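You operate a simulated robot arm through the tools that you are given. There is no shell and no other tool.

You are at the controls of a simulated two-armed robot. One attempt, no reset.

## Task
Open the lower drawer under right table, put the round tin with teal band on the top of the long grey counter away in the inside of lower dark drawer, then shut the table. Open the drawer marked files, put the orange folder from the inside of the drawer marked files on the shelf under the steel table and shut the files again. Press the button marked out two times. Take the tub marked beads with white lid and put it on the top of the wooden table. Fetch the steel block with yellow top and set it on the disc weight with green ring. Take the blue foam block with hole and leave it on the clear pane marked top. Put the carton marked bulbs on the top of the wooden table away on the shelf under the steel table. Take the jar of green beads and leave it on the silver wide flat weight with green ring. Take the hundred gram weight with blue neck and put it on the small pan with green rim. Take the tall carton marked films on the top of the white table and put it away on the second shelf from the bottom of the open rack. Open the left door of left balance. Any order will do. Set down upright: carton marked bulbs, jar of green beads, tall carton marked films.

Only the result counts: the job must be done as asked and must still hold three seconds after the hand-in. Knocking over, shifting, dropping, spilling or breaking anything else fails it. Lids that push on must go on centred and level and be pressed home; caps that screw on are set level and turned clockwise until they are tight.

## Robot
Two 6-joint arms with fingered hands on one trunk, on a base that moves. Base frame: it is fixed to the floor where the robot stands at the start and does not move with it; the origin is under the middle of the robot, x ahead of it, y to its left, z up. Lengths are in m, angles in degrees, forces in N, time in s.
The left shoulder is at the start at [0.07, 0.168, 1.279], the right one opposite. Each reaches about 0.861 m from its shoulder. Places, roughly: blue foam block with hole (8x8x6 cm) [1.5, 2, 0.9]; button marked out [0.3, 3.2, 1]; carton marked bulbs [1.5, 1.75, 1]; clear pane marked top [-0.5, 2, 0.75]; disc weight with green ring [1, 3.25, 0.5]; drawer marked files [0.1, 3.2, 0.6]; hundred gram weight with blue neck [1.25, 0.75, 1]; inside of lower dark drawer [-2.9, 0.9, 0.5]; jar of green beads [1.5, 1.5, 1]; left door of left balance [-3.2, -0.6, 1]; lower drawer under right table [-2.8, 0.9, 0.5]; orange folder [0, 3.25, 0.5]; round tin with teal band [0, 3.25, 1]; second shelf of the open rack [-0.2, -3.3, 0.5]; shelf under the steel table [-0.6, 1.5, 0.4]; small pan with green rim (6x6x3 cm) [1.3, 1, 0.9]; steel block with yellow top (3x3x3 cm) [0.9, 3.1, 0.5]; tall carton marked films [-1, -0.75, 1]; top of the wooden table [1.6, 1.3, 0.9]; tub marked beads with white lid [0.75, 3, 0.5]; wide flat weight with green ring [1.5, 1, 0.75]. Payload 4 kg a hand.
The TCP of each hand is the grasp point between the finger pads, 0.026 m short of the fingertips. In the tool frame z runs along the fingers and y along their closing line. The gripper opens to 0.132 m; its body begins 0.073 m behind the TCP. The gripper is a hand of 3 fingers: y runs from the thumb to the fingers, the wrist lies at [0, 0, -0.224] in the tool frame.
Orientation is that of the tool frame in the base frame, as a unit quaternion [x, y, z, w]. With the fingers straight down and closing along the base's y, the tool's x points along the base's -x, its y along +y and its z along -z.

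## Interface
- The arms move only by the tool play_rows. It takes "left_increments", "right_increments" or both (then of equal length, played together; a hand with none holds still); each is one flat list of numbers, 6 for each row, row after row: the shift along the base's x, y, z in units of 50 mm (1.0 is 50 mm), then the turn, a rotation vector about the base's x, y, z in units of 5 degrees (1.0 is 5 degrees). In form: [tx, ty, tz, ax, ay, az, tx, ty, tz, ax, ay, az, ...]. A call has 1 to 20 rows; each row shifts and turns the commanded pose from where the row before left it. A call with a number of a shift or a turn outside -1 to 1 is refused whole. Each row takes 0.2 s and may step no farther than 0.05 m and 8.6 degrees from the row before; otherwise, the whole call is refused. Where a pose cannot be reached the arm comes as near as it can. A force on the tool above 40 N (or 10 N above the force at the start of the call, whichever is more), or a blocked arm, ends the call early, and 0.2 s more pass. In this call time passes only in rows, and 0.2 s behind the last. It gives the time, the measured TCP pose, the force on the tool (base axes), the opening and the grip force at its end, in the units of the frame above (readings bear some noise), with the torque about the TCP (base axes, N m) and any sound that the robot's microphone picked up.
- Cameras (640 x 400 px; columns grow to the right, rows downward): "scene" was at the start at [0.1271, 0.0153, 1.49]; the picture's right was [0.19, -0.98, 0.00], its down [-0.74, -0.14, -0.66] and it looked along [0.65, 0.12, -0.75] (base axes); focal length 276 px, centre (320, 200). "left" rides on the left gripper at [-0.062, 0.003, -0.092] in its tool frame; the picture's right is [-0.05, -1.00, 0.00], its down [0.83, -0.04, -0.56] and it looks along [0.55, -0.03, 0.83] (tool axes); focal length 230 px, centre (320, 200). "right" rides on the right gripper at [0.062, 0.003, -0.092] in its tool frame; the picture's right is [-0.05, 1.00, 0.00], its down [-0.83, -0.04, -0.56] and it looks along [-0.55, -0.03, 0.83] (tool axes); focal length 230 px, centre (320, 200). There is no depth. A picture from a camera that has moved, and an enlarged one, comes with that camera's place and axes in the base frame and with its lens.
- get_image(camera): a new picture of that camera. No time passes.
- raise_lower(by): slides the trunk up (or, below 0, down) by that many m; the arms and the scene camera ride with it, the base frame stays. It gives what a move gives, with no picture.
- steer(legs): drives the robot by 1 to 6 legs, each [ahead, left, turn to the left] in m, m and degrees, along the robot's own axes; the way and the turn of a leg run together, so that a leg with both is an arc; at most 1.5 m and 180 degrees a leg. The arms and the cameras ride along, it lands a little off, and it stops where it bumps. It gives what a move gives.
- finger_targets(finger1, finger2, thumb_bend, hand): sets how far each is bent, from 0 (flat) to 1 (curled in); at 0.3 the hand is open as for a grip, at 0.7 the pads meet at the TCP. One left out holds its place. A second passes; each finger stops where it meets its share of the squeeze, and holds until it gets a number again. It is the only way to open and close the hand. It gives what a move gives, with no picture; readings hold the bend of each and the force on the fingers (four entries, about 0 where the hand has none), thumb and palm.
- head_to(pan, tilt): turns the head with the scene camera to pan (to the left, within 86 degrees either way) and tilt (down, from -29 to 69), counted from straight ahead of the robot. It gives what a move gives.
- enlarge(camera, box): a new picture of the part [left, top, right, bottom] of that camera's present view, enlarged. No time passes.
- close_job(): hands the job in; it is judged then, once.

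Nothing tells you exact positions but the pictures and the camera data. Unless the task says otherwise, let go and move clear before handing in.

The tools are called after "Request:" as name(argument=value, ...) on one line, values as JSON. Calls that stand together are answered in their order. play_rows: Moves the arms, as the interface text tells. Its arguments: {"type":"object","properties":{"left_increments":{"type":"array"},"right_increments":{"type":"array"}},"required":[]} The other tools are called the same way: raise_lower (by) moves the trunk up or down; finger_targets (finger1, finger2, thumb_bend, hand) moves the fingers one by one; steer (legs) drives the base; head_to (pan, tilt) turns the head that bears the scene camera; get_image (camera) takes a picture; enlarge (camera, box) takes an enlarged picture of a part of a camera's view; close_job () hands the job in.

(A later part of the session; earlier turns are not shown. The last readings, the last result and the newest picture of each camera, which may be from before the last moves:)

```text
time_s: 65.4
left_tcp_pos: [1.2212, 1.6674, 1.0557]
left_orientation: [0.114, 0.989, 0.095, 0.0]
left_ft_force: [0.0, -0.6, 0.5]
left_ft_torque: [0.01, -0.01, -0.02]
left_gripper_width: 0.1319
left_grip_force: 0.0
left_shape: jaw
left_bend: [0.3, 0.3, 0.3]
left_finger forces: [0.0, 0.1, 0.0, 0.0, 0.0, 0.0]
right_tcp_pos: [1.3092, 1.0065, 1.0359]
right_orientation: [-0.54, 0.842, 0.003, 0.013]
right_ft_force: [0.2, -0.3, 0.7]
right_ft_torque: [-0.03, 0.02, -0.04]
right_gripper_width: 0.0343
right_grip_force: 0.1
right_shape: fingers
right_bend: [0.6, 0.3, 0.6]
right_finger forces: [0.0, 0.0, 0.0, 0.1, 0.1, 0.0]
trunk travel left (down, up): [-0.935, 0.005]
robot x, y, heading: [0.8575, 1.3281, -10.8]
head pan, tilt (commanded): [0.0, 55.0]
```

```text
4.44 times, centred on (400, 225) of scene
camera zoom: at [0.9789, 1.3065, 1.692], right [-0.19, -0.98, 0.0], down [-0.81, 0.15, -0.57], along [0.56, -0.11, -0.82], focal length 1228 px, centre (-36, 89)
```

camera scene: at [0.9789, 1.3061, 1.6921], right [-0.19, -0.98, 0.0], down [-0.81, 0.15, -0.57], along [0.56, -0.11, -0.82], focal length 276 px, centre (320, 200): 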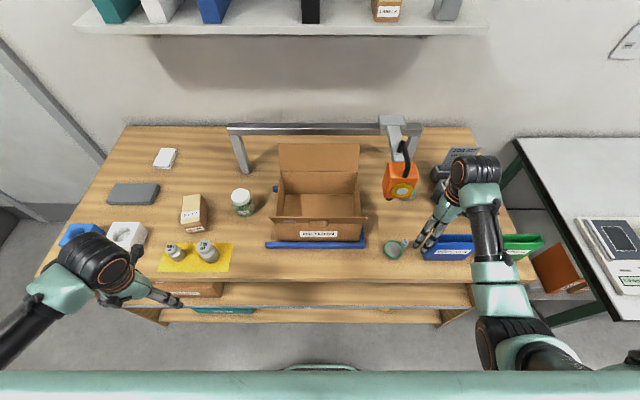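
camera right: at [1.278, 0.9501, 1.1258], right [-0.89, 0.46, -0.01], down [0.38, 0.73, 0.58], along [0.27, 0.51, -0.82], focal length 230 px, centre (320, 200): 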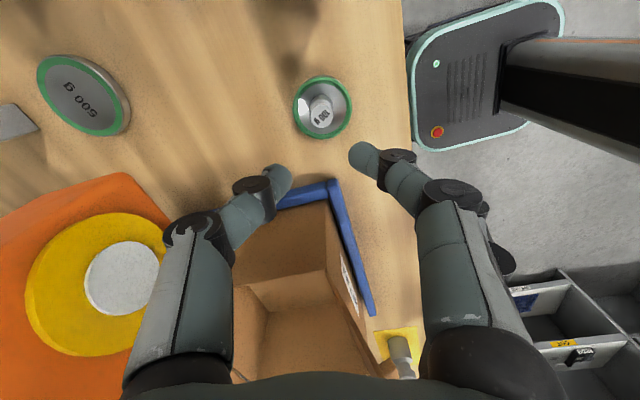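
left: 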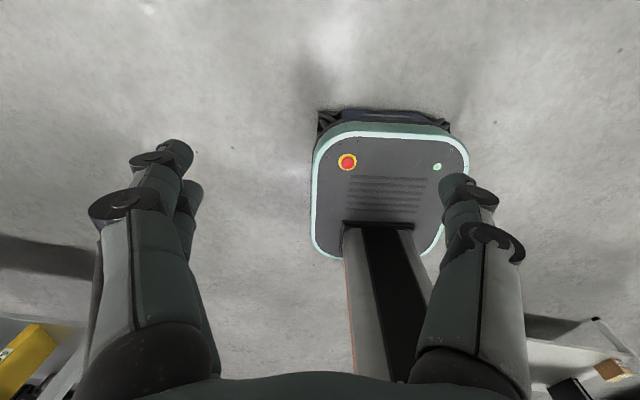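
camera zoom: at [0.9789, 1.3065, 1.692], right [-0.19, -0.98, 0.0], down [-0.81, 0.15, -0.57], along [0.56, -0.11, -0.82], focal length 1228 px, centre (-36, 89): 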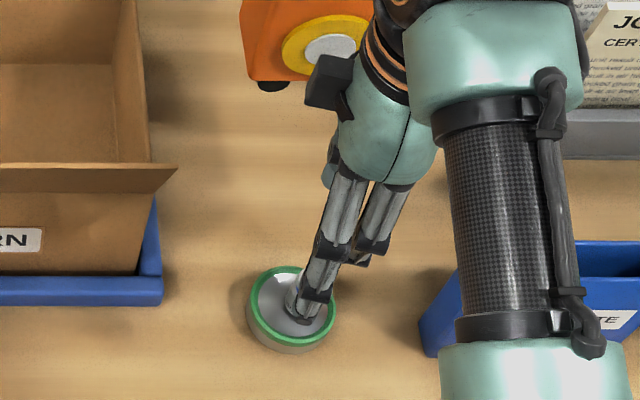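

The 100 g weight now stands in the pan. Next is the jar: I'll pull the right hand back, undo the turn, and tilt it forward so it can reach in low past the hanging scale later.

Request:
play_rows(right_increments=[-0.6, 0, 0.2, 0, 0, 0, -0.6, 0, 0, 0, 0, -1, -0.4, 0, 0, 0, 0, -1, 0, 0, 0, 0, 0, -1, 0, 0, 0, 0, 0, -1, 0, 0, 0, 0, 0, -1, 0, 0, 0, 0, 0, -1, 0, -0.2, 0, 0, 0, -1, 0, -0.2, 0, 0, 0, -1, 0, -0.2, 0, 0, 0, -1, 0, -0.2, 0, 0, 0, -1, 0, -0.2, 0, 0, 0, -1, 0, -0.2, 0, 0, 0, -1, 0, -0.2, 0, 0, 0, -1, 0, 0, 0, 0, 0, -1])

Request:
play_rows(right_increments=[0, 0, 0, -0.187, -0.982, 0, 0, 0, 0, -0.187, -0.982, 0, 0, 0, 0, -0.187, -0.982, 0, 0, 0, 0, -0.187, -0.982, 0, 0, 0, 0, -0.187, -0.982, 0, 0, 0, 0, -0.187, -0.982, 0, 0, 0, 0, -0.187, -0.982, 0, 0, 0, 0, -0.187, -0.982, 0, 0, 0, 0, -0.187, -0.982, 0])

Request:
finger_targets(hand="right", finger1=0.3, finger2=0.3, thumb_bend=0.3)

Request:
get_image(camera="scene")

```text
time_s: 68.6
left_tcp_pos: [1.221, 1.6677, 1.0547]
left_orientation: [0.114, 0.989, 0.094, 0.0]
left_ft_force: [0.1, -0.5, -0.4]
left_ft_torque: [0.01, -0.05, -0.03]
left_gripper_width: 0.1321
left_grip_force: 0.0
left_shape: jaw
left_bend: [0.3, 0.3, 0.3]
left_finger forces: [0.0, 0.0, 0.1, 0.1, 0.0, 0.1]
right_tcp_pos: [1.2286, 0.9364, 1.0473]
right_orientation: [0.041, 0.999, -0.005, 0.012]
right_ft_force: [0.2, -0.3, 0.5]
right_ft_torque: [0.0, 0.0, 0.0]
right_gripper_width: 0.0347
right_grip_force: 0.1
right_shape: fingers
right_bend: [0.6, 0.3, 0.6]
right_finger forces: [0.0, 0.1, 0.0, 0.0, 0.1, 0.0]
trunk travel left (down, up): [-0.935, 0.005]
robot x, y, heading: [0.8629, 1.3257, -10.8]
head pan, tilt (commanded): [0.0, 55.0]
```

```text
time_s: 70.6
left_tcp_pos: [1.2221, 1.6663, 1.0556]
left_orientation: [0.114, 0.989, 0.095, 0.0]
left_ft_force: [-0.4, -0.7, -0.2]
left_ft_torque: [0.0, 0.0, 0.01]
left_gripper_width: 0.132
left_grip_force: 0.1
left_shape: jaw
left_bend: [0.3, 0.3, 0.3]
left_finger forces: [0.0, 0.1, 0.1, 0.1, 0.0, 0.0]
right_tcp_pos: [1.2295, 0.9364, 1.0473]
right_orientation: [0.038, 0.918, -0.061, 0.39]
right_ft_force: [-0.8, -0.3, -0.3]
right_ft_torque: [0.0, -0.02, -0.03]
right_gripper_width: 0.0343
right_grip_force: 0.2
right_shape: fingers
right_bend: [0.6, 0.3, 0.6]
right_finger forces: [0.0, 0.0, 0.0, 0.0, 0.0, 0.1]
trunk travel left (down, up): [-0.935, 0.005]
robot x, y, heading: [0.8574, 1.323, -10.8]
head pan, tilt (commanded): [0.0, 55.0]
```

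```text
time_s: 71.6
left_tcp_pos: [1.2218, 1.6658, 1.0544]
left_orientation: [0.114, 0.989, 0.094, 0.0]
left_ft_force: [-1.0, -0.4, -0.3]
left_ft_torque: [-0.01, 0.0, 0.02]
left_gripper_width: 0.1321
left_grip_force: 0.1
left_shape: jaw
left_bend: [0.3, 0.3, 0.3]
left_finger forces: [0.0, 0.1, 0.1, 0.1, 0.0, 0.0]
right_tcp_pos: [1.2287, 0.9362, 1.0463]
right_orientation: [0.038, 0.918, -0.061, 0.39]
right_ft_force: [-0.4, 0.5, 0.5]
right_ft_torque: [0.02, -0.01, 0.0]
right_gripper_width: 0.134
right_grip_force: 0.1
right_shape: fingers
right_bend: [0.3, 0.3, 0.3]
right_finger forces: [0.1, 0.1, 0.0, 0.0, 0.0, 0.0]
trunk travel left (down, up): [-0.935, 0.005]
robot x, y, heading: [0.8604, 1.331, -10.8]
head pan, tilt (commanded): [0.0, 55.0]
```

```text
taken
camera scene: at [0.9789, 1.3062, 1.692], right [-0.19, -0.98, 0.0], down [-0.81, 0.15, -0.57], along [0.56, -0.11, -0.82], focal length 276 px, centre (320, 200)
```

scene: 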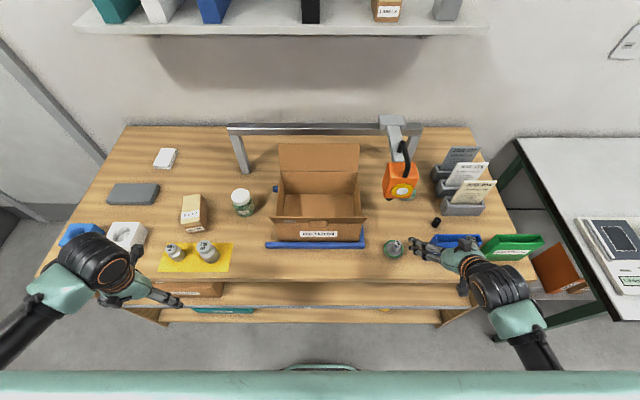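

The forward tilt works. I'll pull the hand back 8 cm and drive left to the jar.

Request:
play_rows(right_increments=[-0.8, 0.15, 0, 0, 0, 0, -0.8, 0.15, 0, 0, 0, 0])

Request:
steer(legs=[[0, 0.46, 0]])

Request:
get_image(camera="right")

Request:
get_image(camera="scene")

```text
time_s: 72.2
left_tcp_pos: [1.2205, 1.6666, 1.0558]
left_orientation: [0.114, 0.989, 0.095, 0.002]
left_ft_force: [0.1, 1.2, 0.7]
left_ft_torque: [0.01, -0.03, -0.01]
left_gripper_width: 0.1319
left_grip_force: 0.1
left_shape: jaw
left_bend: [0.3, 0.3, 0.3]
left_finger forces: [0.1, 0.0, 0.1, 0.0, 0.1, 0.1]
right_tcp_pos: [1.1473, 0.9517, 1.047]
right_orientation: [0.039, 0.918, -0.062, 0.391]
right_ft_force: [-1.7, -0.6, 0.2]
right_ft_torque: [0.0, -0.03, -0.01]
right_gripper_width: 0.134
right_grip_force: 0.2
right_shape: fingers
right_bend: [0.3, 0.3, 0.3]
right_finger forces: [0.0, 0.1, 0.1, 0.0, 0.0, 0.0]
trunk travel left (down, up): [-0.935, 0.005]
robot x, y, heading: [0.8577, 1.3338, -11.0]
head pan, tilt (commanded): [0.0, 55.0]
```

```text
time_s: 75.0
left_tcp_pos: [1.3105, 2.1168, 1.0562]
left_orientation: [0.117, 0.988, 0.096, 0.001]
left_ft_force: [0.7, -0.1, -0.2]
left_ft_torque: [0.04, -0.01, 0.01]
left_gripper_width: 0.132
left_grip_force: 0.0
left_shape: jaw
left_bend: [0.3, 0.3, 0.3]
left_finger forces: [0.0, 0.1, 0.1, 0.1, 0.1, 0.1]
right_tcp_pos: [1.2318, 1.401, 1.0457]
right_orientation: [0.041, 0.918, -0.061, 0.39]
right_ft_force: [-0.9, 0.1, -0.5]
right_ft_torque: [0.04, 0.04, 0.0]
right_gripper_width: 0.1341
right_grip_force: 0.1
right_shape: fingers
right_bend: [0.3, 0.3, 0.3]
right_finger forces: [0.0, 0.1, 0.0, 0.0, 0.0, 0.0]
trunk travel left (down, up): [-0.935, 0.005]
robot x, y, heading: [0.9436, 1.781, -11.3]
head pan, tilt (commanded): [0.0, 55.0]
```

```text
taken
camera right: at [1.1235, 1.4181, 1.0644], right [0.16, 0.99, -0.04], down [0.18, 0.01, 0.98], along [0.97, -0.16, -0.17], focal length 230 px, centre (320, 200)
```

right: 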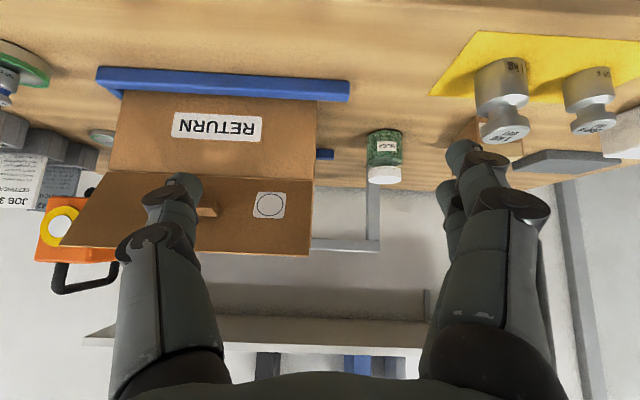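

```text
taken
camera scene: at [1.0651, 1.7558, 1.6921], right [-0.19, -0.98, 0.0], down [-0.8, 0.16, -0.57], along [0.56, -0.11, -0.82], focal length 276 px, centre (320, 200)
```

scene: 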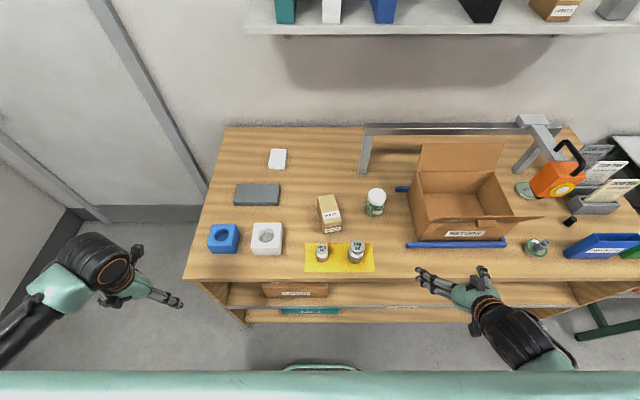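

I see the jar ("SILICA") ahead of the hand, left of the RETURN box. Zooming both views to fix its place.

Request:
enlarge(camera="right", box=[330, 110, 440, 200])

Request:
enlarge(camera="scene", box=[290, 160, 430, 280])

```text
4.44 times, centred on (385, 155) of right
camera zoom: at [1.1235, 1.4181, 1.0644], right [0.16, 0.99, -0.04], down [0.18, 0.01, 0.98], along [0.97, -0.16, -0.17], focal length 1022 px, centre (31, 400)
```

zoom: 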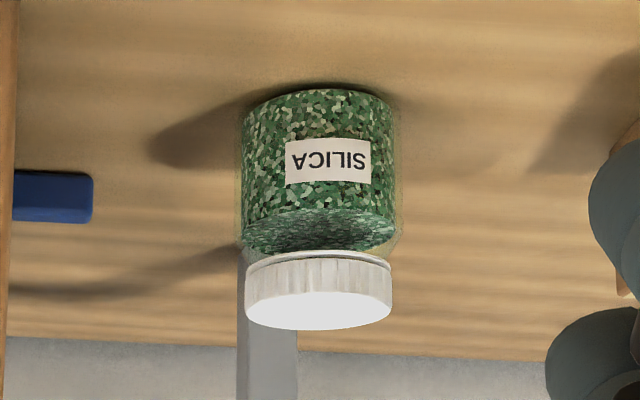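

```text
3.33 times, centred on (360, 220) of scene
camera zoom: at [1.0651, 1.7558, 1.6921], right [-0.19, -0.98, 0.0], down [-0.8, 0.16, -0.57], along [0.56, -0.11, -0.82], focal length 921 px, centre (187, 133)
```

zoom: 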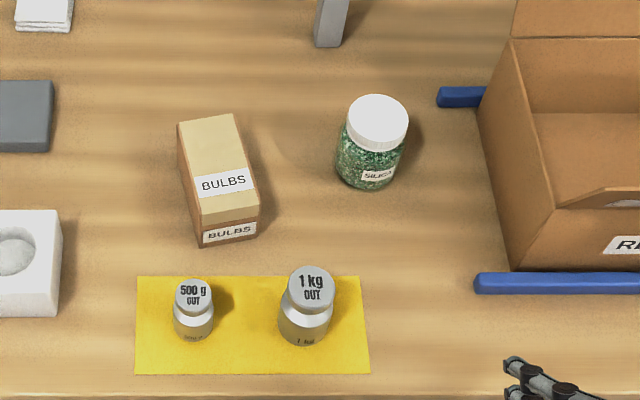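

Jar centre is at about (1.557, 1.468), 6 cm across, top near 0.95. Moving to a pre-grasp pose above and in front of it, levelling the hand.

Request:
play_rows(right_increments=[0.844, 0.36, -0.12, 0.18, -0.036, 0, 0.844, 0.36, -0.12, 0.18, -0.036, 0, 0.844, 0.36, -0.12, 0.18, -0.036, 0, 0.844, 0.36, -0.12, 0.18, -0.036, 0, 0.844, 0.36, -0.12, 0.18, -0.036, 0])

Request:
get_image(camera="right")

Request:
enlarge(camera="scene", box=[290, 150, 450, 290])

```text
time_s: 76.2
left_tcp_pos: [1.3126, 2.1178, 1.0536]
left_orientation: [0.118, 0.988, 0.095, 0.0]
left_ft_force: [-0.1, -0.6, -0.2]
left_ft_torque: [0.0, 0.0, 0.01]
left_gripper_width: 0.1318
left_grip_force: 0.1
left_shape: jaw
left_bend: [0.3, 0.3, 0.3]
left_finger forces: [0.1, 0.1, 0.0, 0.1, 0.0, 0.0]
right_tcp_pos: [1.4451, 1.4894, 1.016]
right_orientation: [0.056, 0.917, -0.026, 0.394]
right_ft_force: [-0.9, 0.2, -0.2]
right_ft_torque: [0.01, 0.0, 0.0]
right_gripper_width: 0.1339
right_grip_force: 0.1
right_shape: fingers
right_bend: [0.3, 0.3, 0.3]
right_finger forces: [0.0, 0.0, 0.1, 0.0, 0.0, 0.0]
trunk travel left (down, up): [-0.935, 0.005]
robot x, y, heading: [0.9445, 1.78, -11.3]
head pan, tilt (commanded): [0.0, 55.0]
```

```text
taken
camera right: at [1.3366, 1.505, 1.0351], right [0.16, 0.99, 0.03], down [0.16, -0.06, 0.98], along [0.97, -0.15, -0.17], focal length 230 px, centre (320, 200)
```

right: 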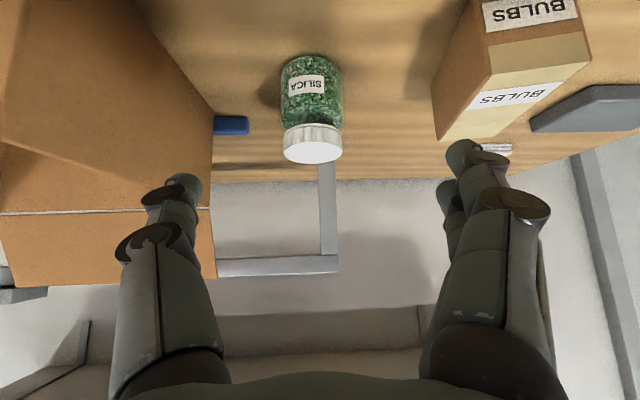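

```text
2.86 times, centred on (370, 220) of scene
camera zoom: at [1.0686, 1.759, 1.6918], right [-0.19, -0.98, 0.0], down [-0.81, 0.16, -0.57], along [0.56, -0.11, -0.82], focal length 790 px, centre (177, 143)
```

zoom: 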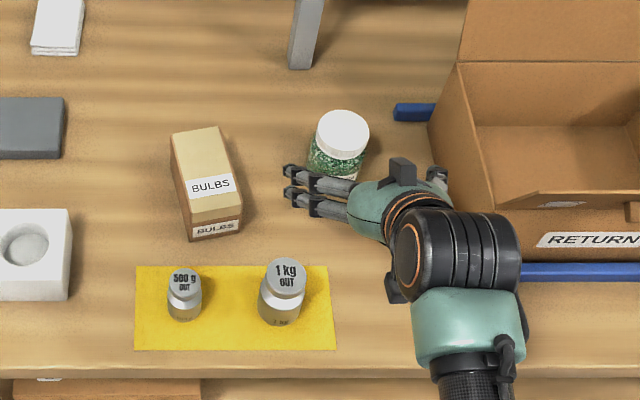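

Well aligned; the jar is at (1.557, 1.4645). Advancing along the fingers until the jar is between them.

Request:
play_rows(right_increments=[0.56, -0.125, -0.555, 0, 0, 0, 0.56, -0.125, -0.555, 0, 0, 0, 0.56, -0.125, -0.555, 0, 0, 0, 0.56, -0.125, -0.555, 0, 0, 0])

Request:
get_image(camera="right")

```text
time_s: 77.2
left_tcp_pos: [1.312, 2.1163, 1.0549]
left_orientation: [0.117, 0.989, 0.095, 0.0]
left_ft_force: [0.2, 0.0, -0.6]
left_ft_torque: [-0.02, -0.02, 0.0]
left_gripper_width: 0.1318
left_grip_force: 0.0
left_shape: jaw
left_bend: [0.3, 0.3, 0.3]
left_finger forces: [0.0, 0.0, 0.0, 0.0, 0.0, 0.0]
right_tcp_pos: [1.5583, 1.4657, 0.9061]
right_orientation: [0.057, 0.916, -0.026, 0.395]
right_ft_force: [-0.5, 0.9, -0.9]
right_ft_torque: [0.0, -0.03, 0.02]
right_gripper_width: 0.1339
right_grip_force: 0.2
right_shape: fingers
right_bend: [0.3, 0.3, 0.3]
right_finger forces: [0.1, 0.1, 0.0, 0.0, 0.0, 0.0]
trunk travel left (down, up): [-0.935, 0.005]
robot x, y, heading: [0.944, 1.7848, -11.1]
head pan, tilt (commanded): [0.0, 55.0]
```

```text
taken
camera right: at [1.4489, 1.4827, 0.924], right [0.16, 0.99, 0.04], down [0.16, -0.06, 0.98], along [0.97, -0.15, -0.17], focal length 230 px, centre (320, 200)
```

right: 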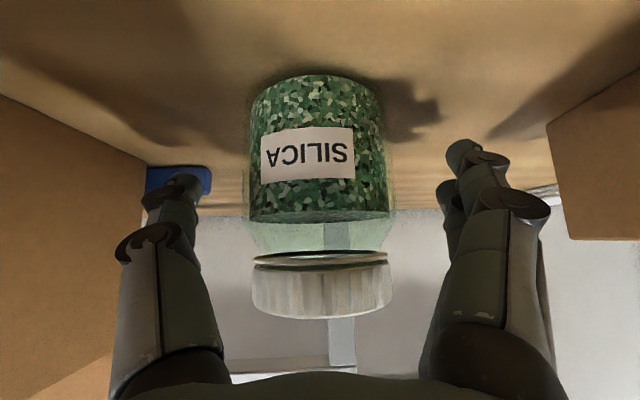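

The jar is centred between the fingers. Closing on it.

Request:
finger_targets(hand="right", finger1=0.6, finger2=0.6, thumb_bend=0.6)

Request:
get_image(camera="right")

```text
time_s: 78.2
left_tcp_pos: [1.3111, 2.1179, 1.0552]
left_orientation: [0.117, 0.989, 0.094, 0.001]
left_ft_force: [0.2, 0.5, 0.0]
left_ft_torque: [0.03, 0.0, 0.0]
left_gripper_width: 0.1319
left_grip_force: 0.1
left_shape: jaw
left_bend: [0.3, 0.3, 0.3]
left_finger forces: [0.1, 0.0, 0.1, 0.0, 0.0, 0.0]
right_tcp_pos: [1.5566, 1.4665, 0.907]
right_orientation: [0.057, 0.916, -0.026, 0.395]
right_ft_force: [0.0, -0.4, 2.2]
right_ft_torque: [0.13, 0.0, 0.01]
right_gripper_width: 0.0625
right_grip_force: 12.5
right_shape: fingers
right_bend: [0.51, 0.55, 0.56]
right_finger forces: [7.7, 4.5, 0.0, 0.0, 12.6, 0.0]
trunk travel left (down, up): [-0.935, 0.005]
robot x, y, heading: [0.9467, 1.7837, -11.0]
head pan, tilt (commanded): [0.0, 55.0]
```

```text
taken
camera right: at [1.4473, 1.4833, 0.9249], right [0.16, 0.99, 0.04], down [0.16, -0.06, 0.99], along [0.97, -0.15, -0.17], focal length 230 px, centre (320, 200)
```

right: 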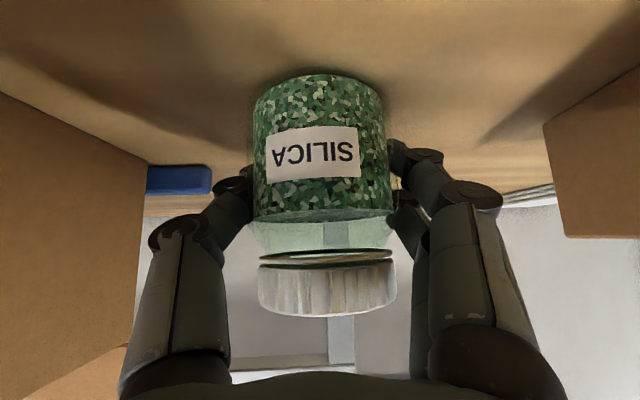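

Firm, even grip. Lifting the jar and drawing it back clear of the table clutter.

Request:
play_rows(right_increments=[0, 0, 0.3, 0, 0, 0, 0, 0, 0.6, 0, 0, 0, -0.4, 0.08, 0.8, 0, 0, 0, -0.7, 0.13, 0.6, 0, 0, 0, -0.9, 0.17, 0.3, 0, 0, 0, -0.9, 0.17, 0.2, 0, 0, 0, -0.9, 0.17, 0.1, 0, 0, 0, -0.9, 0.17, 0, 0, 0, 0, -0.9, 0.17, 0, 0, 0, 0, -0.6, 0.11, 0, 0, 0, 0])

Request:
get_image(camera="right")

Request:
get_image(camera="scene")

```text
time_s: 80.4
left_tcp_pos: [1.3096, 2.1178, 1.0556]
left_orientation: [0.118, 0.988, 0.095, 0.001]
left_ft_force: [-0.3, 0.3, -0.4]
left_ft_torque: [-0.01, -0.06, 0.02]
left_gripper_width: 0.1319
left_grip_force: 0.0
left_shape: jaw
left_bend: [0.3, 0.3, 0.3]
left_finger forces: [0.1, 0.0, 0.0, 0.0, 0.0, 0.0]
right_tcp_pos: [1.2445, 1.5202, 1.0513]
right_orientation: [0.031, 0.916, -0.038, 0.397]
right_ft_force: [0.1, 0.6, -2.5]
right_ft_torque: [0.01, -0.04, 0.01]
right_gripper_width: 0.062
right_grip_force: 12.0
right_shape: fingers
right_bend: [0.51, 0.55, 0.56]
right_finger forces: [7.3, 4.6, 0.1, 0.0, 12.0, 0.0]
trunk travel left (down, up): [-0.935, 0.005]
robot x, y, heading: [0.9448, 1.781, -11.0]
head pan, tilt (commanded): [0.0, 55.0]
```

```text
taken
camera right: at [1.1345, 1.5308, 1.0668], right [0.12, 0.99, -0.01], down [0.16, -0.01, 0.99], along [0.98, -0.12, -0.16], focal length 230 px, centre (320, 200)
```

right: 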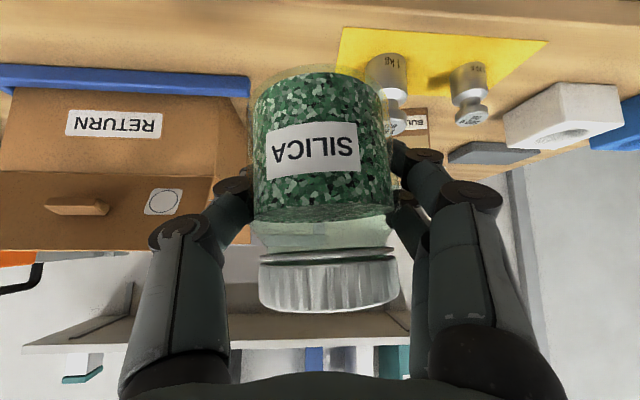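

```text
taken
camera scene: at [1.0635, 1.7596, 1.6922], right [-0.19, -0.98, 0.0], down [-0.8, 0.16, -0.57], along [0.56, -0.11, -0.82], focal length 276 px, centre (320, 200)
```

scene: 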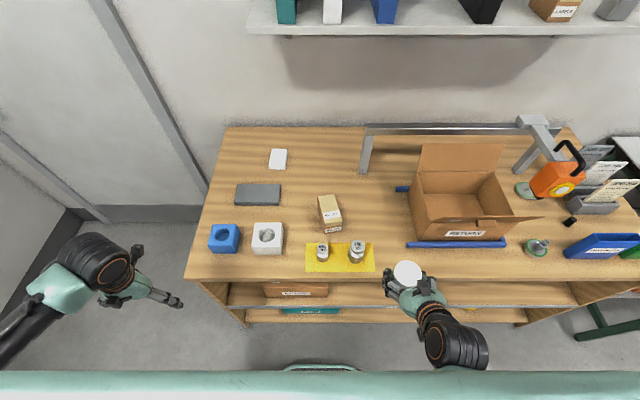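

Jar held securely. Driving right along the table to face the 500 g disc.

Request:
steer(legs=[[0, -0.58, 0]])

Request:
get_image(camera="scene")

Request:
get_image(camera="right")

```text
time_s: 83.7
left_tcp_pos: [1.2017, 1.558, 1.054]
left_orientation: [0.117, 0.989, 0.094, 0.001]
left_ft_force: [0.5, 0.5, 0.1]
left_ft_torque: [-0.02, -0.02, 0.0]
left_gripper_width: 0.1322
left_grip_force: 0.1
left_shape: jaw
left_bend: [0.3, 0.3, 0.3]
left_finger forces: [0.1, 0.0, 0.0, 0.0, 0.0, 0.0]
right_tcp_pos: [1.1313, 0.9587, 1.0448]
right_orientation: [0.031, 0.919, -0.036, 0.391]
right_ft_force: [-0.6, -0.1, -2.3]
right_ft_torque: [-0.01, 0.01, -0.03]
right_gripper_width: 0.0621
right_grip_force: 11.8
right_shape: fingers
right_bend: [0.51, 0.55, 0.56]
right_finger forces: [7.3, 4.4, 0.0, 0.0, 11.9, 0.0]
trunk travel left (down, up): [-0.935, 0.005]
robot x, y, heading: [0.8366, 1.221, -11.1]
head pan, tilt (commanded): [0.0, 55.0]
```

```text
taken
camera scene: at [0.9567, 1.1999, 1.692], right [-0.19, -0.98, 0.0], down [-0.8, 0.16, -0.57], along [0.56, -0.11, -0.82], focal length 276 px, centre (320, 200)
```

scene: 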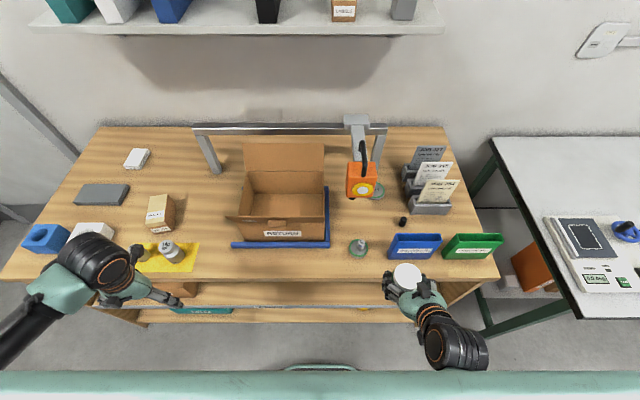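

```text
taken
camera right: at [1.0221, 0.9723, 1.0643], right [0.12, 0.99, 0.0], down [0.17, -0.02, 0.98], along [0.98, -0.12, -0.17], focal length 230 px, centre (320, 200)
```

right: 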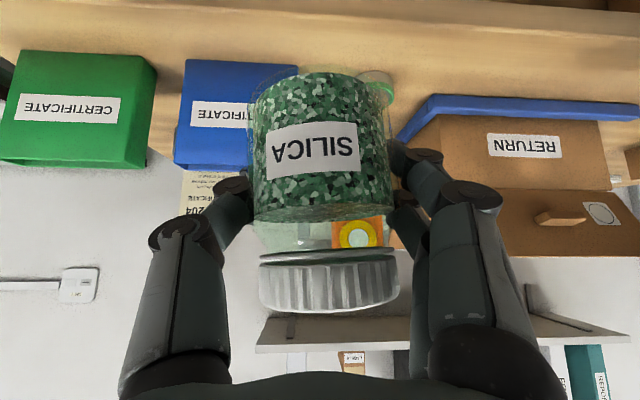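

I need the disc's exact centre and the scale's outline; zooming the head camera.

Request:
enlarge(camera="scene", box=[320, 110, 480, 220])

```text
3.64 times, centred on (400, 165) of scene
camera zoom: at [0.9567, 1.1999, 1.692], right [-0.19, -0.98, 0.0], down [-0.8, 0.16, -0.57], along [0.56, -0.11, -0.82], focal length 1005 px, centre (29, 327)
```

zoom: 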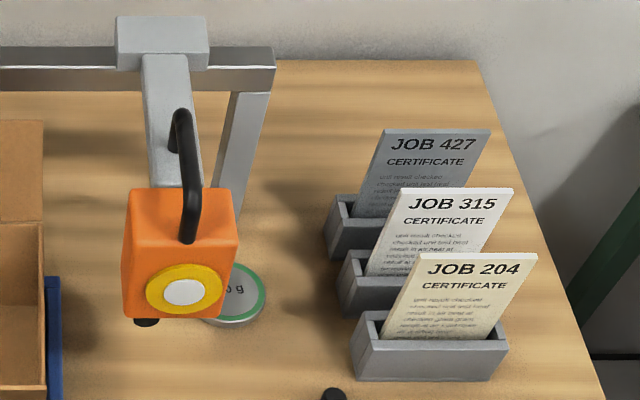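

Disc centre is about (1.516, 0.882), top near 0.872; the scale occupies x 1.405–1.454, y ≥ 0.945, z ≥ 1.005. I'll move the base in a little and turn the hand 20° so it comes in from front-right.

Request:
steer(legs=[[0.07, -0.1, 0]])

Request:
play_rows(right_increments=[0, 0, 0, 0.1, 0, 1, 0, 0, 0, 0.1, 0, 1, 0, 0, 0, 0.1, 0, 1, 0, 0, 0, 0.1, 0, 1])

Request:
get_image(camera="scene")

```text
time_s: 84.9
left_tcp_pos: [1.2493, 1.4493, 1.0538]
left_orientation: [0.116, 0.989, 0.093, 0.001]
left_ft_force: [0.0, 0.9, 0.0]
left_ft_torque: [-0.02, -0.05, 0.01]
left_gripper_width: 0.1318
left_grip_force: 0.0
left_shape: jaw
left_bend: [0.3, 0.3, 0.3]
left_finger forces: [0.0, 0.1, 0.1, 0.0, 0.1, 0.1]
right_tcp_pos: [1.1796, 0.8497, 1.0453]
right_orientation: [0.029, 0.919, -0.037, 0.39]
right_ft_force: [0.6, -0.5, -1.9]
right_ft_torque: [0.0, 0.01, -0.04]
right_gripper_width: 0.0622
right_grip_force: 12.1
right_shape: fingers
right_bend: [0.51, 0.55, 0.56]
right_finger forces: [7.3, 4.5, 0.1, 0.0, 11.9, 0.0]
trunk travel left (down, up): [-0.935, 0.005]
robot x, y, heading: [0.8888, 1.1105, -11.3]
head pan, tilt (commanded): [0.0, 55.0]
```

```text
time_s: 85.9
left_tcp_pos: [1.2519, 1.4461, 1.0559]
left_orientation: [0.116, 0.989, 0.096, 0.001]
left_ft_force: [-0.1, -0.1, -0.6]
left_ft_torque: [-0.02, -0.04, -0.01]
left_gripper_width: 0.132
left_grip_force: 0.1
left_shape: jaw
left_bend: [0.3, 0.3, 0.3]
left_finger forces: [0.1, 0.0, 0.1, 0.1, 0.0, 0.0]
right_tcp_pos: [1.1816, 0.8465, 1.0452]
right_orientation: [-0.124, 0.911, 0.05, 0.39]
right_ft_force: [-0.1, -1.4, -3.3]
right_ft_torque: [-0.01, 0.0, 0.02]
right_gripper_width: 0.0623
right_grip_force: 12.0
right_shape: fingers
right_bend: [0.51, 0.55, 0.56]
right_finger forces: [7.1, 4.5, 0.0, 0.0, 11.7, 0.0]
trunk travel left (down, up): [-0.935, 0.005]
robot x, y, heading: [0.8863, 1.1118, -11.2]
head pan, tilt (commanded): [0.0, 55.0]
```

```text
taken
camera scene: at [1.0061, 1.0854, 1.692], right [-0.19, -0.98, 0.0], down [-0.8, 0.16, -0.57], along [0.56, -0.11, -0.82], focal length 276 px, centre (320, 200)
```

scene: 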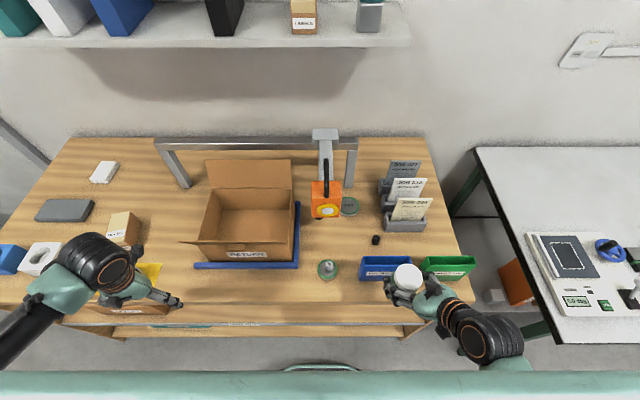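

The disc is now largely visible; zooming for its centre.

Request:
enlarge(camera="scene", box=[300, 170, 380, 230])

```text
6.67 times, centred on (340, 200) of scene
camera zoom: at [1.0061, 1.0854, 1.692], right [-0.19, -0.98, 0.0], down [-0.8, 0.16, -0.57], along [0.56, -0.11, -0.82], focal length 1843 px, centre (187, 200)
```

zoom: 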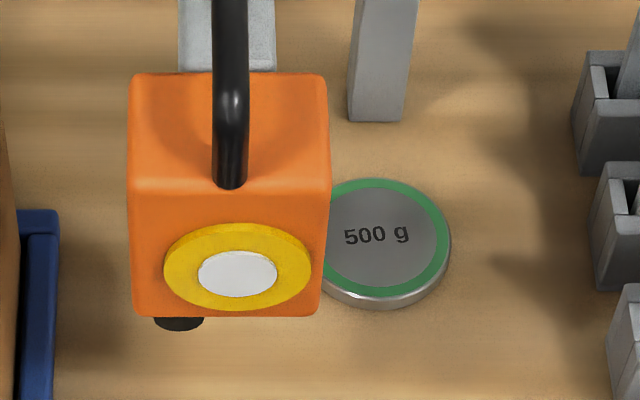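

Disc centre about (1.519, 0.881). Moving the jar forward above the certificate boxes, then down to slip beneath the scale's level.

Request:
play_rows(right_increments=[0.89, 0.23, -0.075, 0, 0, 0, 0.89, 0.23, -0.075, 0, 0, 0, 0.89, 0.23, -0.075, 0, 0, 0, 0.89, 0.1, -0.075, 0, 0, 0, 0.5, 0, -0.75, 0, 0, 0, 0.5, 0, -0.75, 0, 0, 0])

Request:
get_image(camera="right")

Request:
enlarge(camera="scene", box=[280, 140, 440, 250])

```text
time_s: 87.4
left_tcp_pos: [1.2497, 1.4473, 1.0552]
left_orientation: [0.117, 0.988, 0.096, 0.001]
left_ft_force: [-0.3, 0.6, 0.2]
left_ft_torque: [0.01, 0.02, 0.02]
left_gripper_width: 0.1317
left_grip_force: 0.1
left_shape: jaw
left_bend: [0.3, 0.3, 0.3]
left_finger forces: [0.0, 0.1, 0.0, 0.0, 0.0, 0.0]
right_tcp_pos: [1.4158, 0.8807, 0.9771]
right_orientation: [-0.126, 0.904, 0.041, 0.406]
right_ft_force: [2.1, -3.0, 10.0]
right_ft_torque: [-0.35, 1.5, 0.44]
right_gripper_width: 0.0622
right_grip_force: 11.6
right_shape: fingers
right_bend: [0.51, 0.55, 0.56]
right_finger forces: [7.3, 4.3, 0.0, 0.0, 11.7, 0.1]
trunk travel left (down, up): [-0.935, 0.005]
robot x, y, heading: [0.8813, 1.1107, -11.0]
head pan, tilt (commanded): [0.0, 55.0]
stopped in row 6 (right hand): the force on the tool passed its limit at 50 N (the readings are from after the stop); the commanded pose is now the measured one
```

```text
taken
camera right: at [1.3076, 0.8558, 0.9912], right [-0.23, 0.97, 0.01], down [0.14, 0.02, 0.99], along [0.96, 0.23, -0.14], focal length 230 px, centre (320, 200)
```

right: 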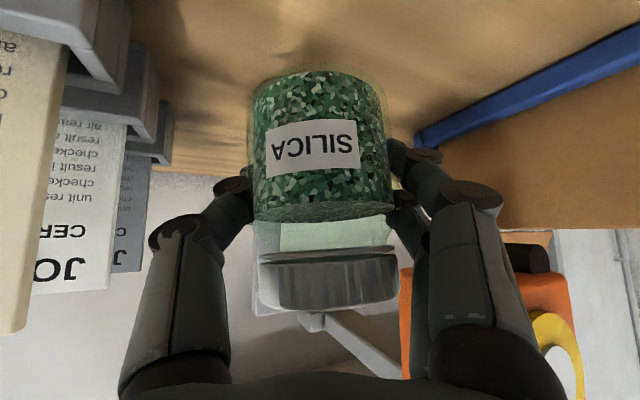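

```text
3.64 times, centred on (360, 195) of scene
camera zoom: at [1.0049, 1.0874, 1.6922], right [-0.19, -0.98, 0.0], down [-0.8, 0.16, -0.57], along [0.56, -0.11, -0.82], focal length 1005 px, centre (174, 218)
```

zoom: 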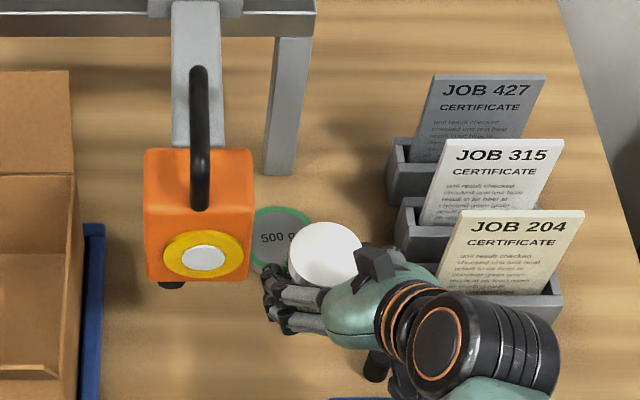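

The tool felt a hard contact. I'll look for what was touched before moving on.

Request:
get_image(camera="scene")

Request:
enlarge(camera="scene", box=[340, 200, 480, 300])

```text
taken
camera scene: at [1.0049, 1.0874, 1.6922], right [-0.19, -0.98, 0.0], down [-0.8, 0.16, -0.57], along [0.56, -0.11, -0.82], focal length 276 px, centre (320, 200)
```

scene: 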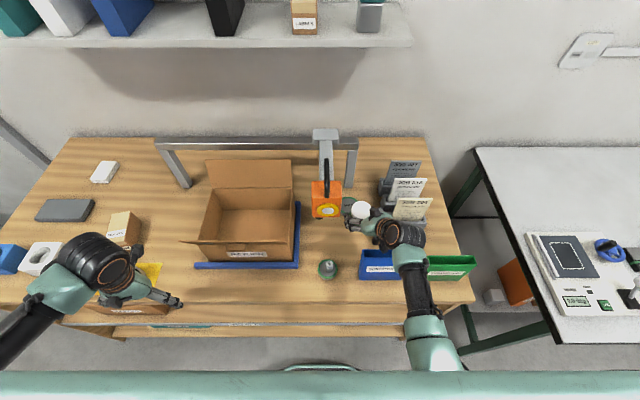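

```text
4.00 times, centred on (410, 250) of scene
camera zoom: at [1.0049, 1.0874, 1.6922], right [-0.19, -0.98, 0.0], down [-0.8, 0.16, -0.57], along [0.56, -0.11, -0.82], focal length 1106 px, centre (-40, 0)
```

zoom: 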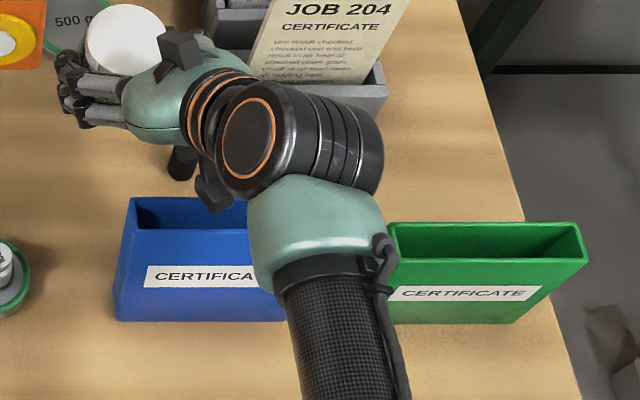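

The camera block under the hand touched the top edge of the blue box from above; the box hasn't moved. I'll raise, straighten, and go further forward before descending.

Request:
play_rows(right_increments=[0, -0.1, 0.4, 0.075, 0.22, 0, 0, -0.15, 0.3, 0.075, 0.215, 0, 0.5, -0.15, 0, 0, 0, 0, 0.5, 0, 0, 0, 0, 0])

Request:
get_image(camera="right")

Request:
enlarge(camera="scene", box=[280, 140, 440, 250])

```text
time_s: 88.4
left_tcp_pos: [1.2524, 1.4454, 1.0535]
left_orientation: [0.116, 0.989, 0.094, 0.0]
left_ft_force: [0.6, 0.5, 0.2]
left_ft_torque: [-0.03, 0.02, -0.02]
left_gripper_width: 0.1323
left_grip_force: 0.1
left_shape: jaw
left_bend: [0.3, 0.3, 0.3]
left_finger forces: [0.0, 0.0, 0.1, 0.1, 0.1, 0.1]
right_tcp_pos: [1.466, 0.8611, 1.0069]
right_orientation: [-0.122, 0.913, 0.05, 0.387]
right_ft_force: [-0.6, 0.0, -1.6]
right_ft_torque: [0.0, 0.02, 0.02]
right_gripper_width: 0.0621
right_grip_force: 11.2
right_shape: fingers
right_bend: [0.51, 0.55, 0.56]
right_finger forces: [7.2, 4.4, 0.0, 0.0, 11.7, 0.0]
trunk travel left (down, up): [-0.935, 0.005]
robot x, y, heading: [0.8869, 1.1079, -10.9]
head pan, tilt (commanded): [0.0, 55.0]
```

```text
taken
camera right: at [1.3588, 0.8362, 1.0267], right [-0.23, 0.97, 0.03], down [0.18, 0.01, 0.98], along [0.96, 0.23, -0.18], focal length 230 px, centre (320, 200)
```

right: 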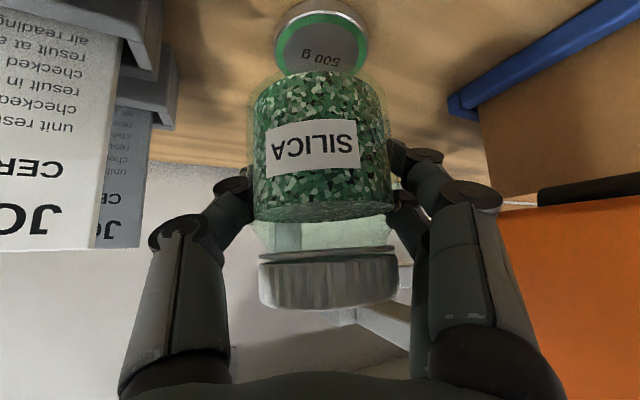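

```text
3.64 times, centred on (360, 195) of scene
camera zoom: at [1.0087, 1.0871, 1.6918], right [-0.19, -0.98, 0.0], down [-0.81, 0.16, -0.57], along [0.56, -0.11, -0.82], focal length 1005 px, centre (174, 218)
```

zoom: 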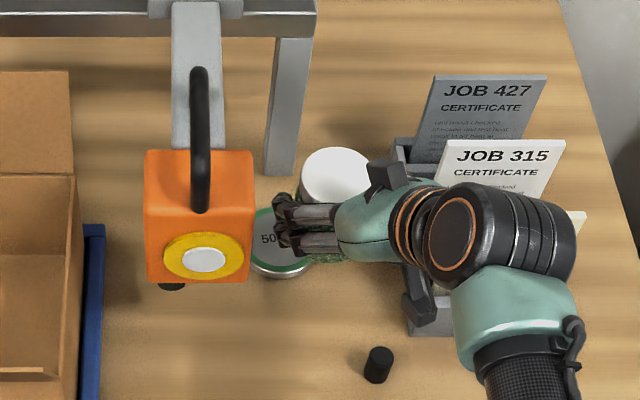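

The disc is clearly visible: centre (1.521, 0.880), top about 0.868. Moving the jar over it, bottom about 1.5 cm above.

Request:
play_rows(right_increments=[0.4, 0.12, -0.5, 0, 0, 0, 0.4, 0.14, -0.5, 0, 0, 0, 0.3, 0.12, -0.4, 0, 0, 0])

Request:
get_image(camera="right")

Request:
enlarge(camera="scene", box=[280, 140, 440, 250])

```text
time_s: 89.2
left_tcp_pos: [1.2505, 1.4464, 1.0543]
left_orientation: [0.116, 0.989, 0.095, 0.0]
left_ft_force: [0.3, 0.1, 0.0]
left_ft_torque: [0.0, 0.0, -0.04]
left_gripper_width: 0.1321
left_grip_force: 0.2
left_shape: jaw
left_bend: [0.3, 0.3, 0.3]
left_finger forces: [0.0, 0.0, 0.1, 0.1, 0.0, 0.1]
right_tcp_pos: [1.5193, 0.8816, 0.9379]
right_orientation: [-0.121, 0.912, 0.05, 0.388]
right_ft_force: [0.1, 0.1, -2.8]
right_ft_torque: [0.03, -0.02, -0.04]
right_gripper_width: 0.0619
right_grip_force: 11.6
right_shape: fingers
right_bend: [0.51, 0.55, 0.56]
right_finger forces: [7.2, 4.4, 0.0, 0.0, 11.7, 0.0]
trunk travel left (down, up): [-0.935, 0.005]
robot x, y, heading: [0.8836, 1.108, -11.1]
head pan, tilt (commanded): [0.0, 55.0]
```

```text
taken
camera right: at [1.413, 0.8562, 0.9575], right [-0.23, 0.97, 0.03], down [0.18, 0.01, 0.98], along [0.96, 0.23, -0.18], focal length 230 px, centre (320, 200)
```

right: 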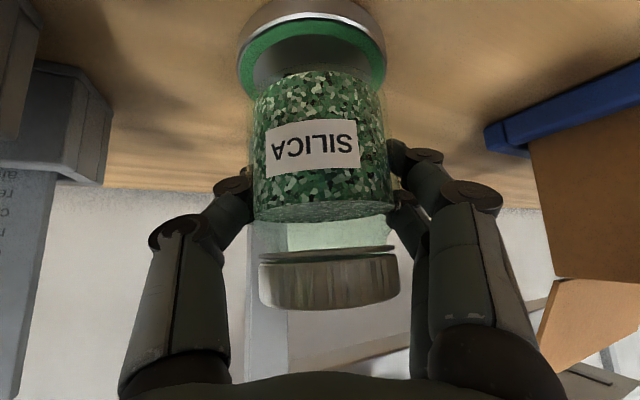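

```text
3.64 times, centred on (360, 195) of scene
camera zoom: at [1.0069, 1.0872, 1.692], right [-0.19, -0.98, 0.0], down [-0.8, 0.16, -0.57], along [0.56, -0.11, -0.82], focal length 1005 px, centre (174, 218)
```

zoom: 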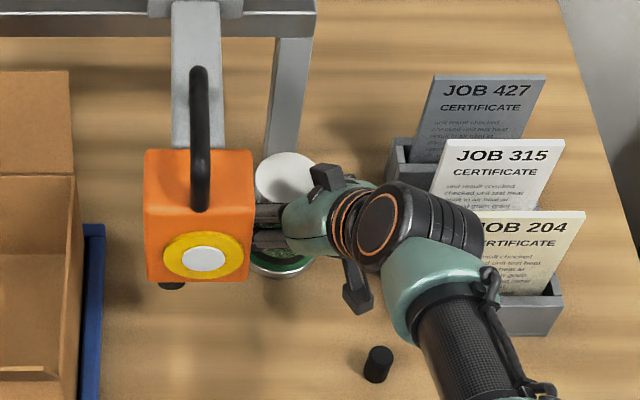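

The jar is within about 4 mm of centre. Correcting that and lowering in small steps until contact.

Request:
play_rows(right_increments=[0.06, -0.08, -0.2, 0, 0, 0])

Request:
play_rows(right_increments=[0, 0, -0.08, 0, 0, 0])

Request:
play_rows(right_increments=[0, 0, -0.06, 0, 0, 0])

```text
time_s: 89.6
left_tcp_pos: [1.252, 1.447, 1.054]
left_orientation: [0.117, 0.989, 0.095, 0.0]
left_ft_force: [1.2, 0.5, -1.4]
left_ft_torque: [0.01, -0.01, -0.03]
left_gripper_width: 0.1318
left_grip_force: 0.0
left_shape: jaw
left_bend: [0.3, 0.3, 0.3]
left_finger forces: [0.0, 0.0, 0.0, 0.0, 0.0, 0.0]
right_tcp_pos: [1.524, 0.8769, 0.9282]
right_orientation: [-0.121, 0.912, 0.05, 0.388]
right_ft_force: [-0.1, -0.1, -3.5]
right_ft_torque: [-0.04, 0.0, -0.02]
right_gripper_width: 0.0621
right_grip_force: 11.7
right_shape: fingers
right_bend: [0.51, 0.55, 0.56]
right_finger forces: [7.3, 4.4, 0.1, 0.0, 11.6, 0.0]
trunk travel left (down, up): [-0.935, 0.005]
robot x, y, heading: [0.8862, 1.1117, -11.0]
head pan, tilt (commanded): [0.0, 55.0]
```

```text
time_s: 90.0
left_tcp_pos: [1.2503, 1.4473, 1.0556]
left_orientation: [0.116, 0.989, 0.094, 0.0]
left_ft_force: [0.1, 0.1, -0.4]
left_ft_torque: [0.02, -0.02, 0.0]
left_gripper_width: 0.1319
left_grip_force: 0.0
left_shape: jaw
left_bend: [0.3, 0.3, 0.3]
left_finger forces: [0.0, 0.0, 0.0, 0.0, 0.0, 0.1]
right_tcp_pos: [1.5237, 0.8768, 0.9261]
right_orientation: [-0.123, 0.912, 0.05, 0.387]
right_ft_force: [1.2, 0.3, -2.9]
right_ft_torque: [0.02, -0.02, 0.0]
right_gripper_width: 0.0623
right_grip_force: 11.2
right_shape: fingers
right_bend: [0.51, 0.55, 0.56]
right_finger forces: [7.2, 4.3, 0.1, 0.0, 11.7, 0.1]
trunk travel left (down, up): [-0.935, 0.005]
robot x, y, heading: [0.8846, 1.1126, -11.1]
head pan, tilt (commanded): [0.0, 55.0]
```

```text
time_s: 90.4
left_tcp_pos: [1.2514, 1.4458, 1.0542]
left_orientation: [0.116, 0.989, 0.095, 0.0]
left_ft_force: [0.0, 0.0, 0.8]
left_ft_torque: [0.06, -0.02, -0.01]
left_gripper_width: 0.1319
left_grip_force: 0.0
left_shape: jaw
left_bend: [0.3, 0.3, 0.3]
left_finger forces: [0.0, 0.0, 0.0, 0.0, 0.0, 0.0]
right_tcp_pos: [1.524, 0.8772, 0.923]
right_orientation: [-0.122, 0.912, 0.05, 0.388]
right_ft_force: [0.2, -0.5, -2.0]
right_ft_torque: [0.02, 0.0, -0.02]
right_gripper_width: 0.062
right_grip_force: 11.6
right_shape: fingers
right_bend: [0.51, 0.55, 0.56]
right_finger forces: [7.2, 4.3, 0.1, 0.0, 11.7, 0.1]
trunk travel left (down, up): [-0.935, 0.005]
robot x, y, heading: [0.8845, 1.1096, -10.9]
head pan, tilt (commanded): [0.0, 55.0]
```

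Still hanging free (jar weight only). Continuing down.

Request:
play_rows(right_increments=[0, 0, -0.05, 0, 0, 0])

Request:
play_rows(right_increments=[0, 0, -0.05, 0, 0, 0])

Request:
get_image(camera="right")

```text
time_s: 90.8
left_tcp_pos: [1.2509, 1.4468, 1.0545]
left_orientation: [0.116, 0.989, 0.095, 0.002]
left_ft_force: [-0.9, -0.4, 0.4]
left_ft_torque: [-0.02, 0.0, -0.02]
left_gripper_width: 0.1317
left_grip_force: 0.1
left_shape: jaw
left_bend: [0.3, 0.3, 0.3]
left_finger forces: [0.0, 0.0, 0.0, 0.0, 0.1, 0.0]
right_tcp_pos: [1.5241, 0.8765, 0.9203]
right_orientation: [-0.121, 0.912, 0.05, 0.389]
right_ft_force: [0.4, 0.4, 1.1]
right_ft_torque: [0.12, 0.05, 0.01]
right_gripper_width: 0.0623
right_grip_force: 12.3
right_shape: fingers
right_bend: [0.51, 0.55, 0.56]
right_finger forces: [7.3, 4.6, 0.0, 0.1, 11.9, 0.1]
trunk travel left (down, up): [-0.935, 0.005]
robot x, y, heading: [0.8869, 1.1113, -10.9]
head pan, tilt (commanded): [0.0, 55.0]
```

```text
time_s: 91.2
left_tcp_pos: [1.2504, 1.4467, 1.0548]
left_orientation: [0.116, 0.989, 0.095, 0.0]
left_ft_force: [0.4, 0.0, 0.1]
left_ft_torque: [0.02, -0.01, -0.02]
left_gripper_width: 0.132
left_grip_force: 0.0
left_shape: jaw
left_bend: [0.3, 0.3, 0.3]
left_finger forces: [0.1, 0.0, 0.0, 0.1, 0.0, 0.0]
right_tcp_pos: [1.522, 0.877, 0.9198]
right_orientation: [-0.121, 0.911, 0.049, 0.391]
right_ft_force: [1.5, -0.8, 7.5]
right_ft_torque: [0.32, 0.0, -0.08]
right_gripper_width: 0.0624
right_grip_force: 12.7
right_shape: fingers
right_bend: [0.51, 0.55, 0.56]
right_finger forces: [7.6, 5.0, 0.1, 0.0, 13.0, 0.0]
trunk travel left (down, up): [-0.935, 0.005]
robot x, y, heading: [0.8877, 1.11, -11.0]
head pan, tilt (commanded): [0.0, 55.0]
```

```text
taken
camera right: at [1.4157, 0.8508, 0.9382], right [-0.22, 0.97, 0.03], down [0.18, 0.01, 0.98], along [0.96, 0.23, -0.17], focal length 230 px, centre (320, 200)
```

right: 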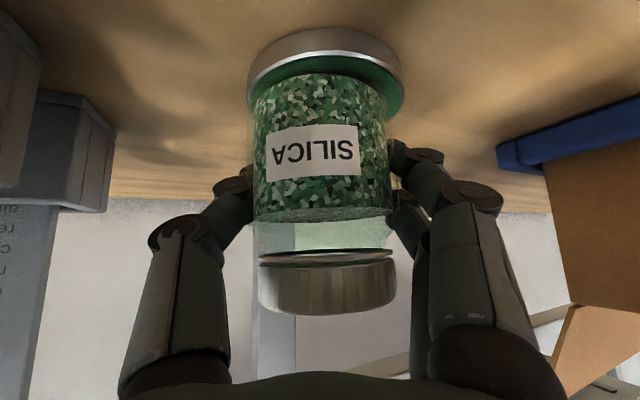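

Contact made and the jar is centred on the disc. Releasing.

Request:
finger_targets(hand="right", finger1=0.42, finger2=0.42, thumb_bend=0.42)

Request:
get_image(camera="right")

```text
time_s: 92.2
left_tcp_pos: [1.2513, 1.4471, 1.055]
left_orientation: [0.117, 0.989, 0.095, 0.0]
left_ft_force: [0.2, -0.2, -0.1]
left_ft_torque: [0.01, 0.02, 0.02]
left_gripper_width: 0.132
left_grip_force: 0.0
left_shape: jaw
left_bend: [0.3, 0.3, 0.3]
left_finger forces: [0.0, 0.1, 0.1, 0.1, 0.1, 0.0]
right_tcp_pos: [1.5225, 0.8764, 0.9164]
right_orientation: [-0.122, 0.912, 0.05, 0.387]
right_ft_force: [-0.3, -0.1, 0.1]
right_ft_torque: [0.01, -0.03, -0.02]
right_gripper_width: 0.094
right_grip_force: 0.0
right_shape: fingers
right_bend: [0.42, 0.42, 0.42]
right_finger forces: [0.1, 0.1, 0.1, 0.0, 0.1, 0.0]
trunk travel left (down, up): [-0.935, 0.005]
robot x, y, heading: [0.8888, 1.1143, -10.9]
head pan, tilt (commanded): [0.0, 55.0]
```

```text
taken
camera right: at [1.4151, 0.8508, 0.9359], right [-0.23, 0.97, 0.03], down [0.18, 0.01, 0.98], along [0.96, 0.23, -0.18], focal length 230 px, centre (320, 200)
```

right: 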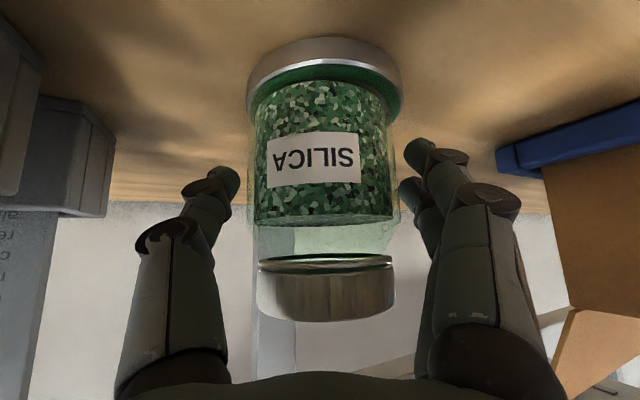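

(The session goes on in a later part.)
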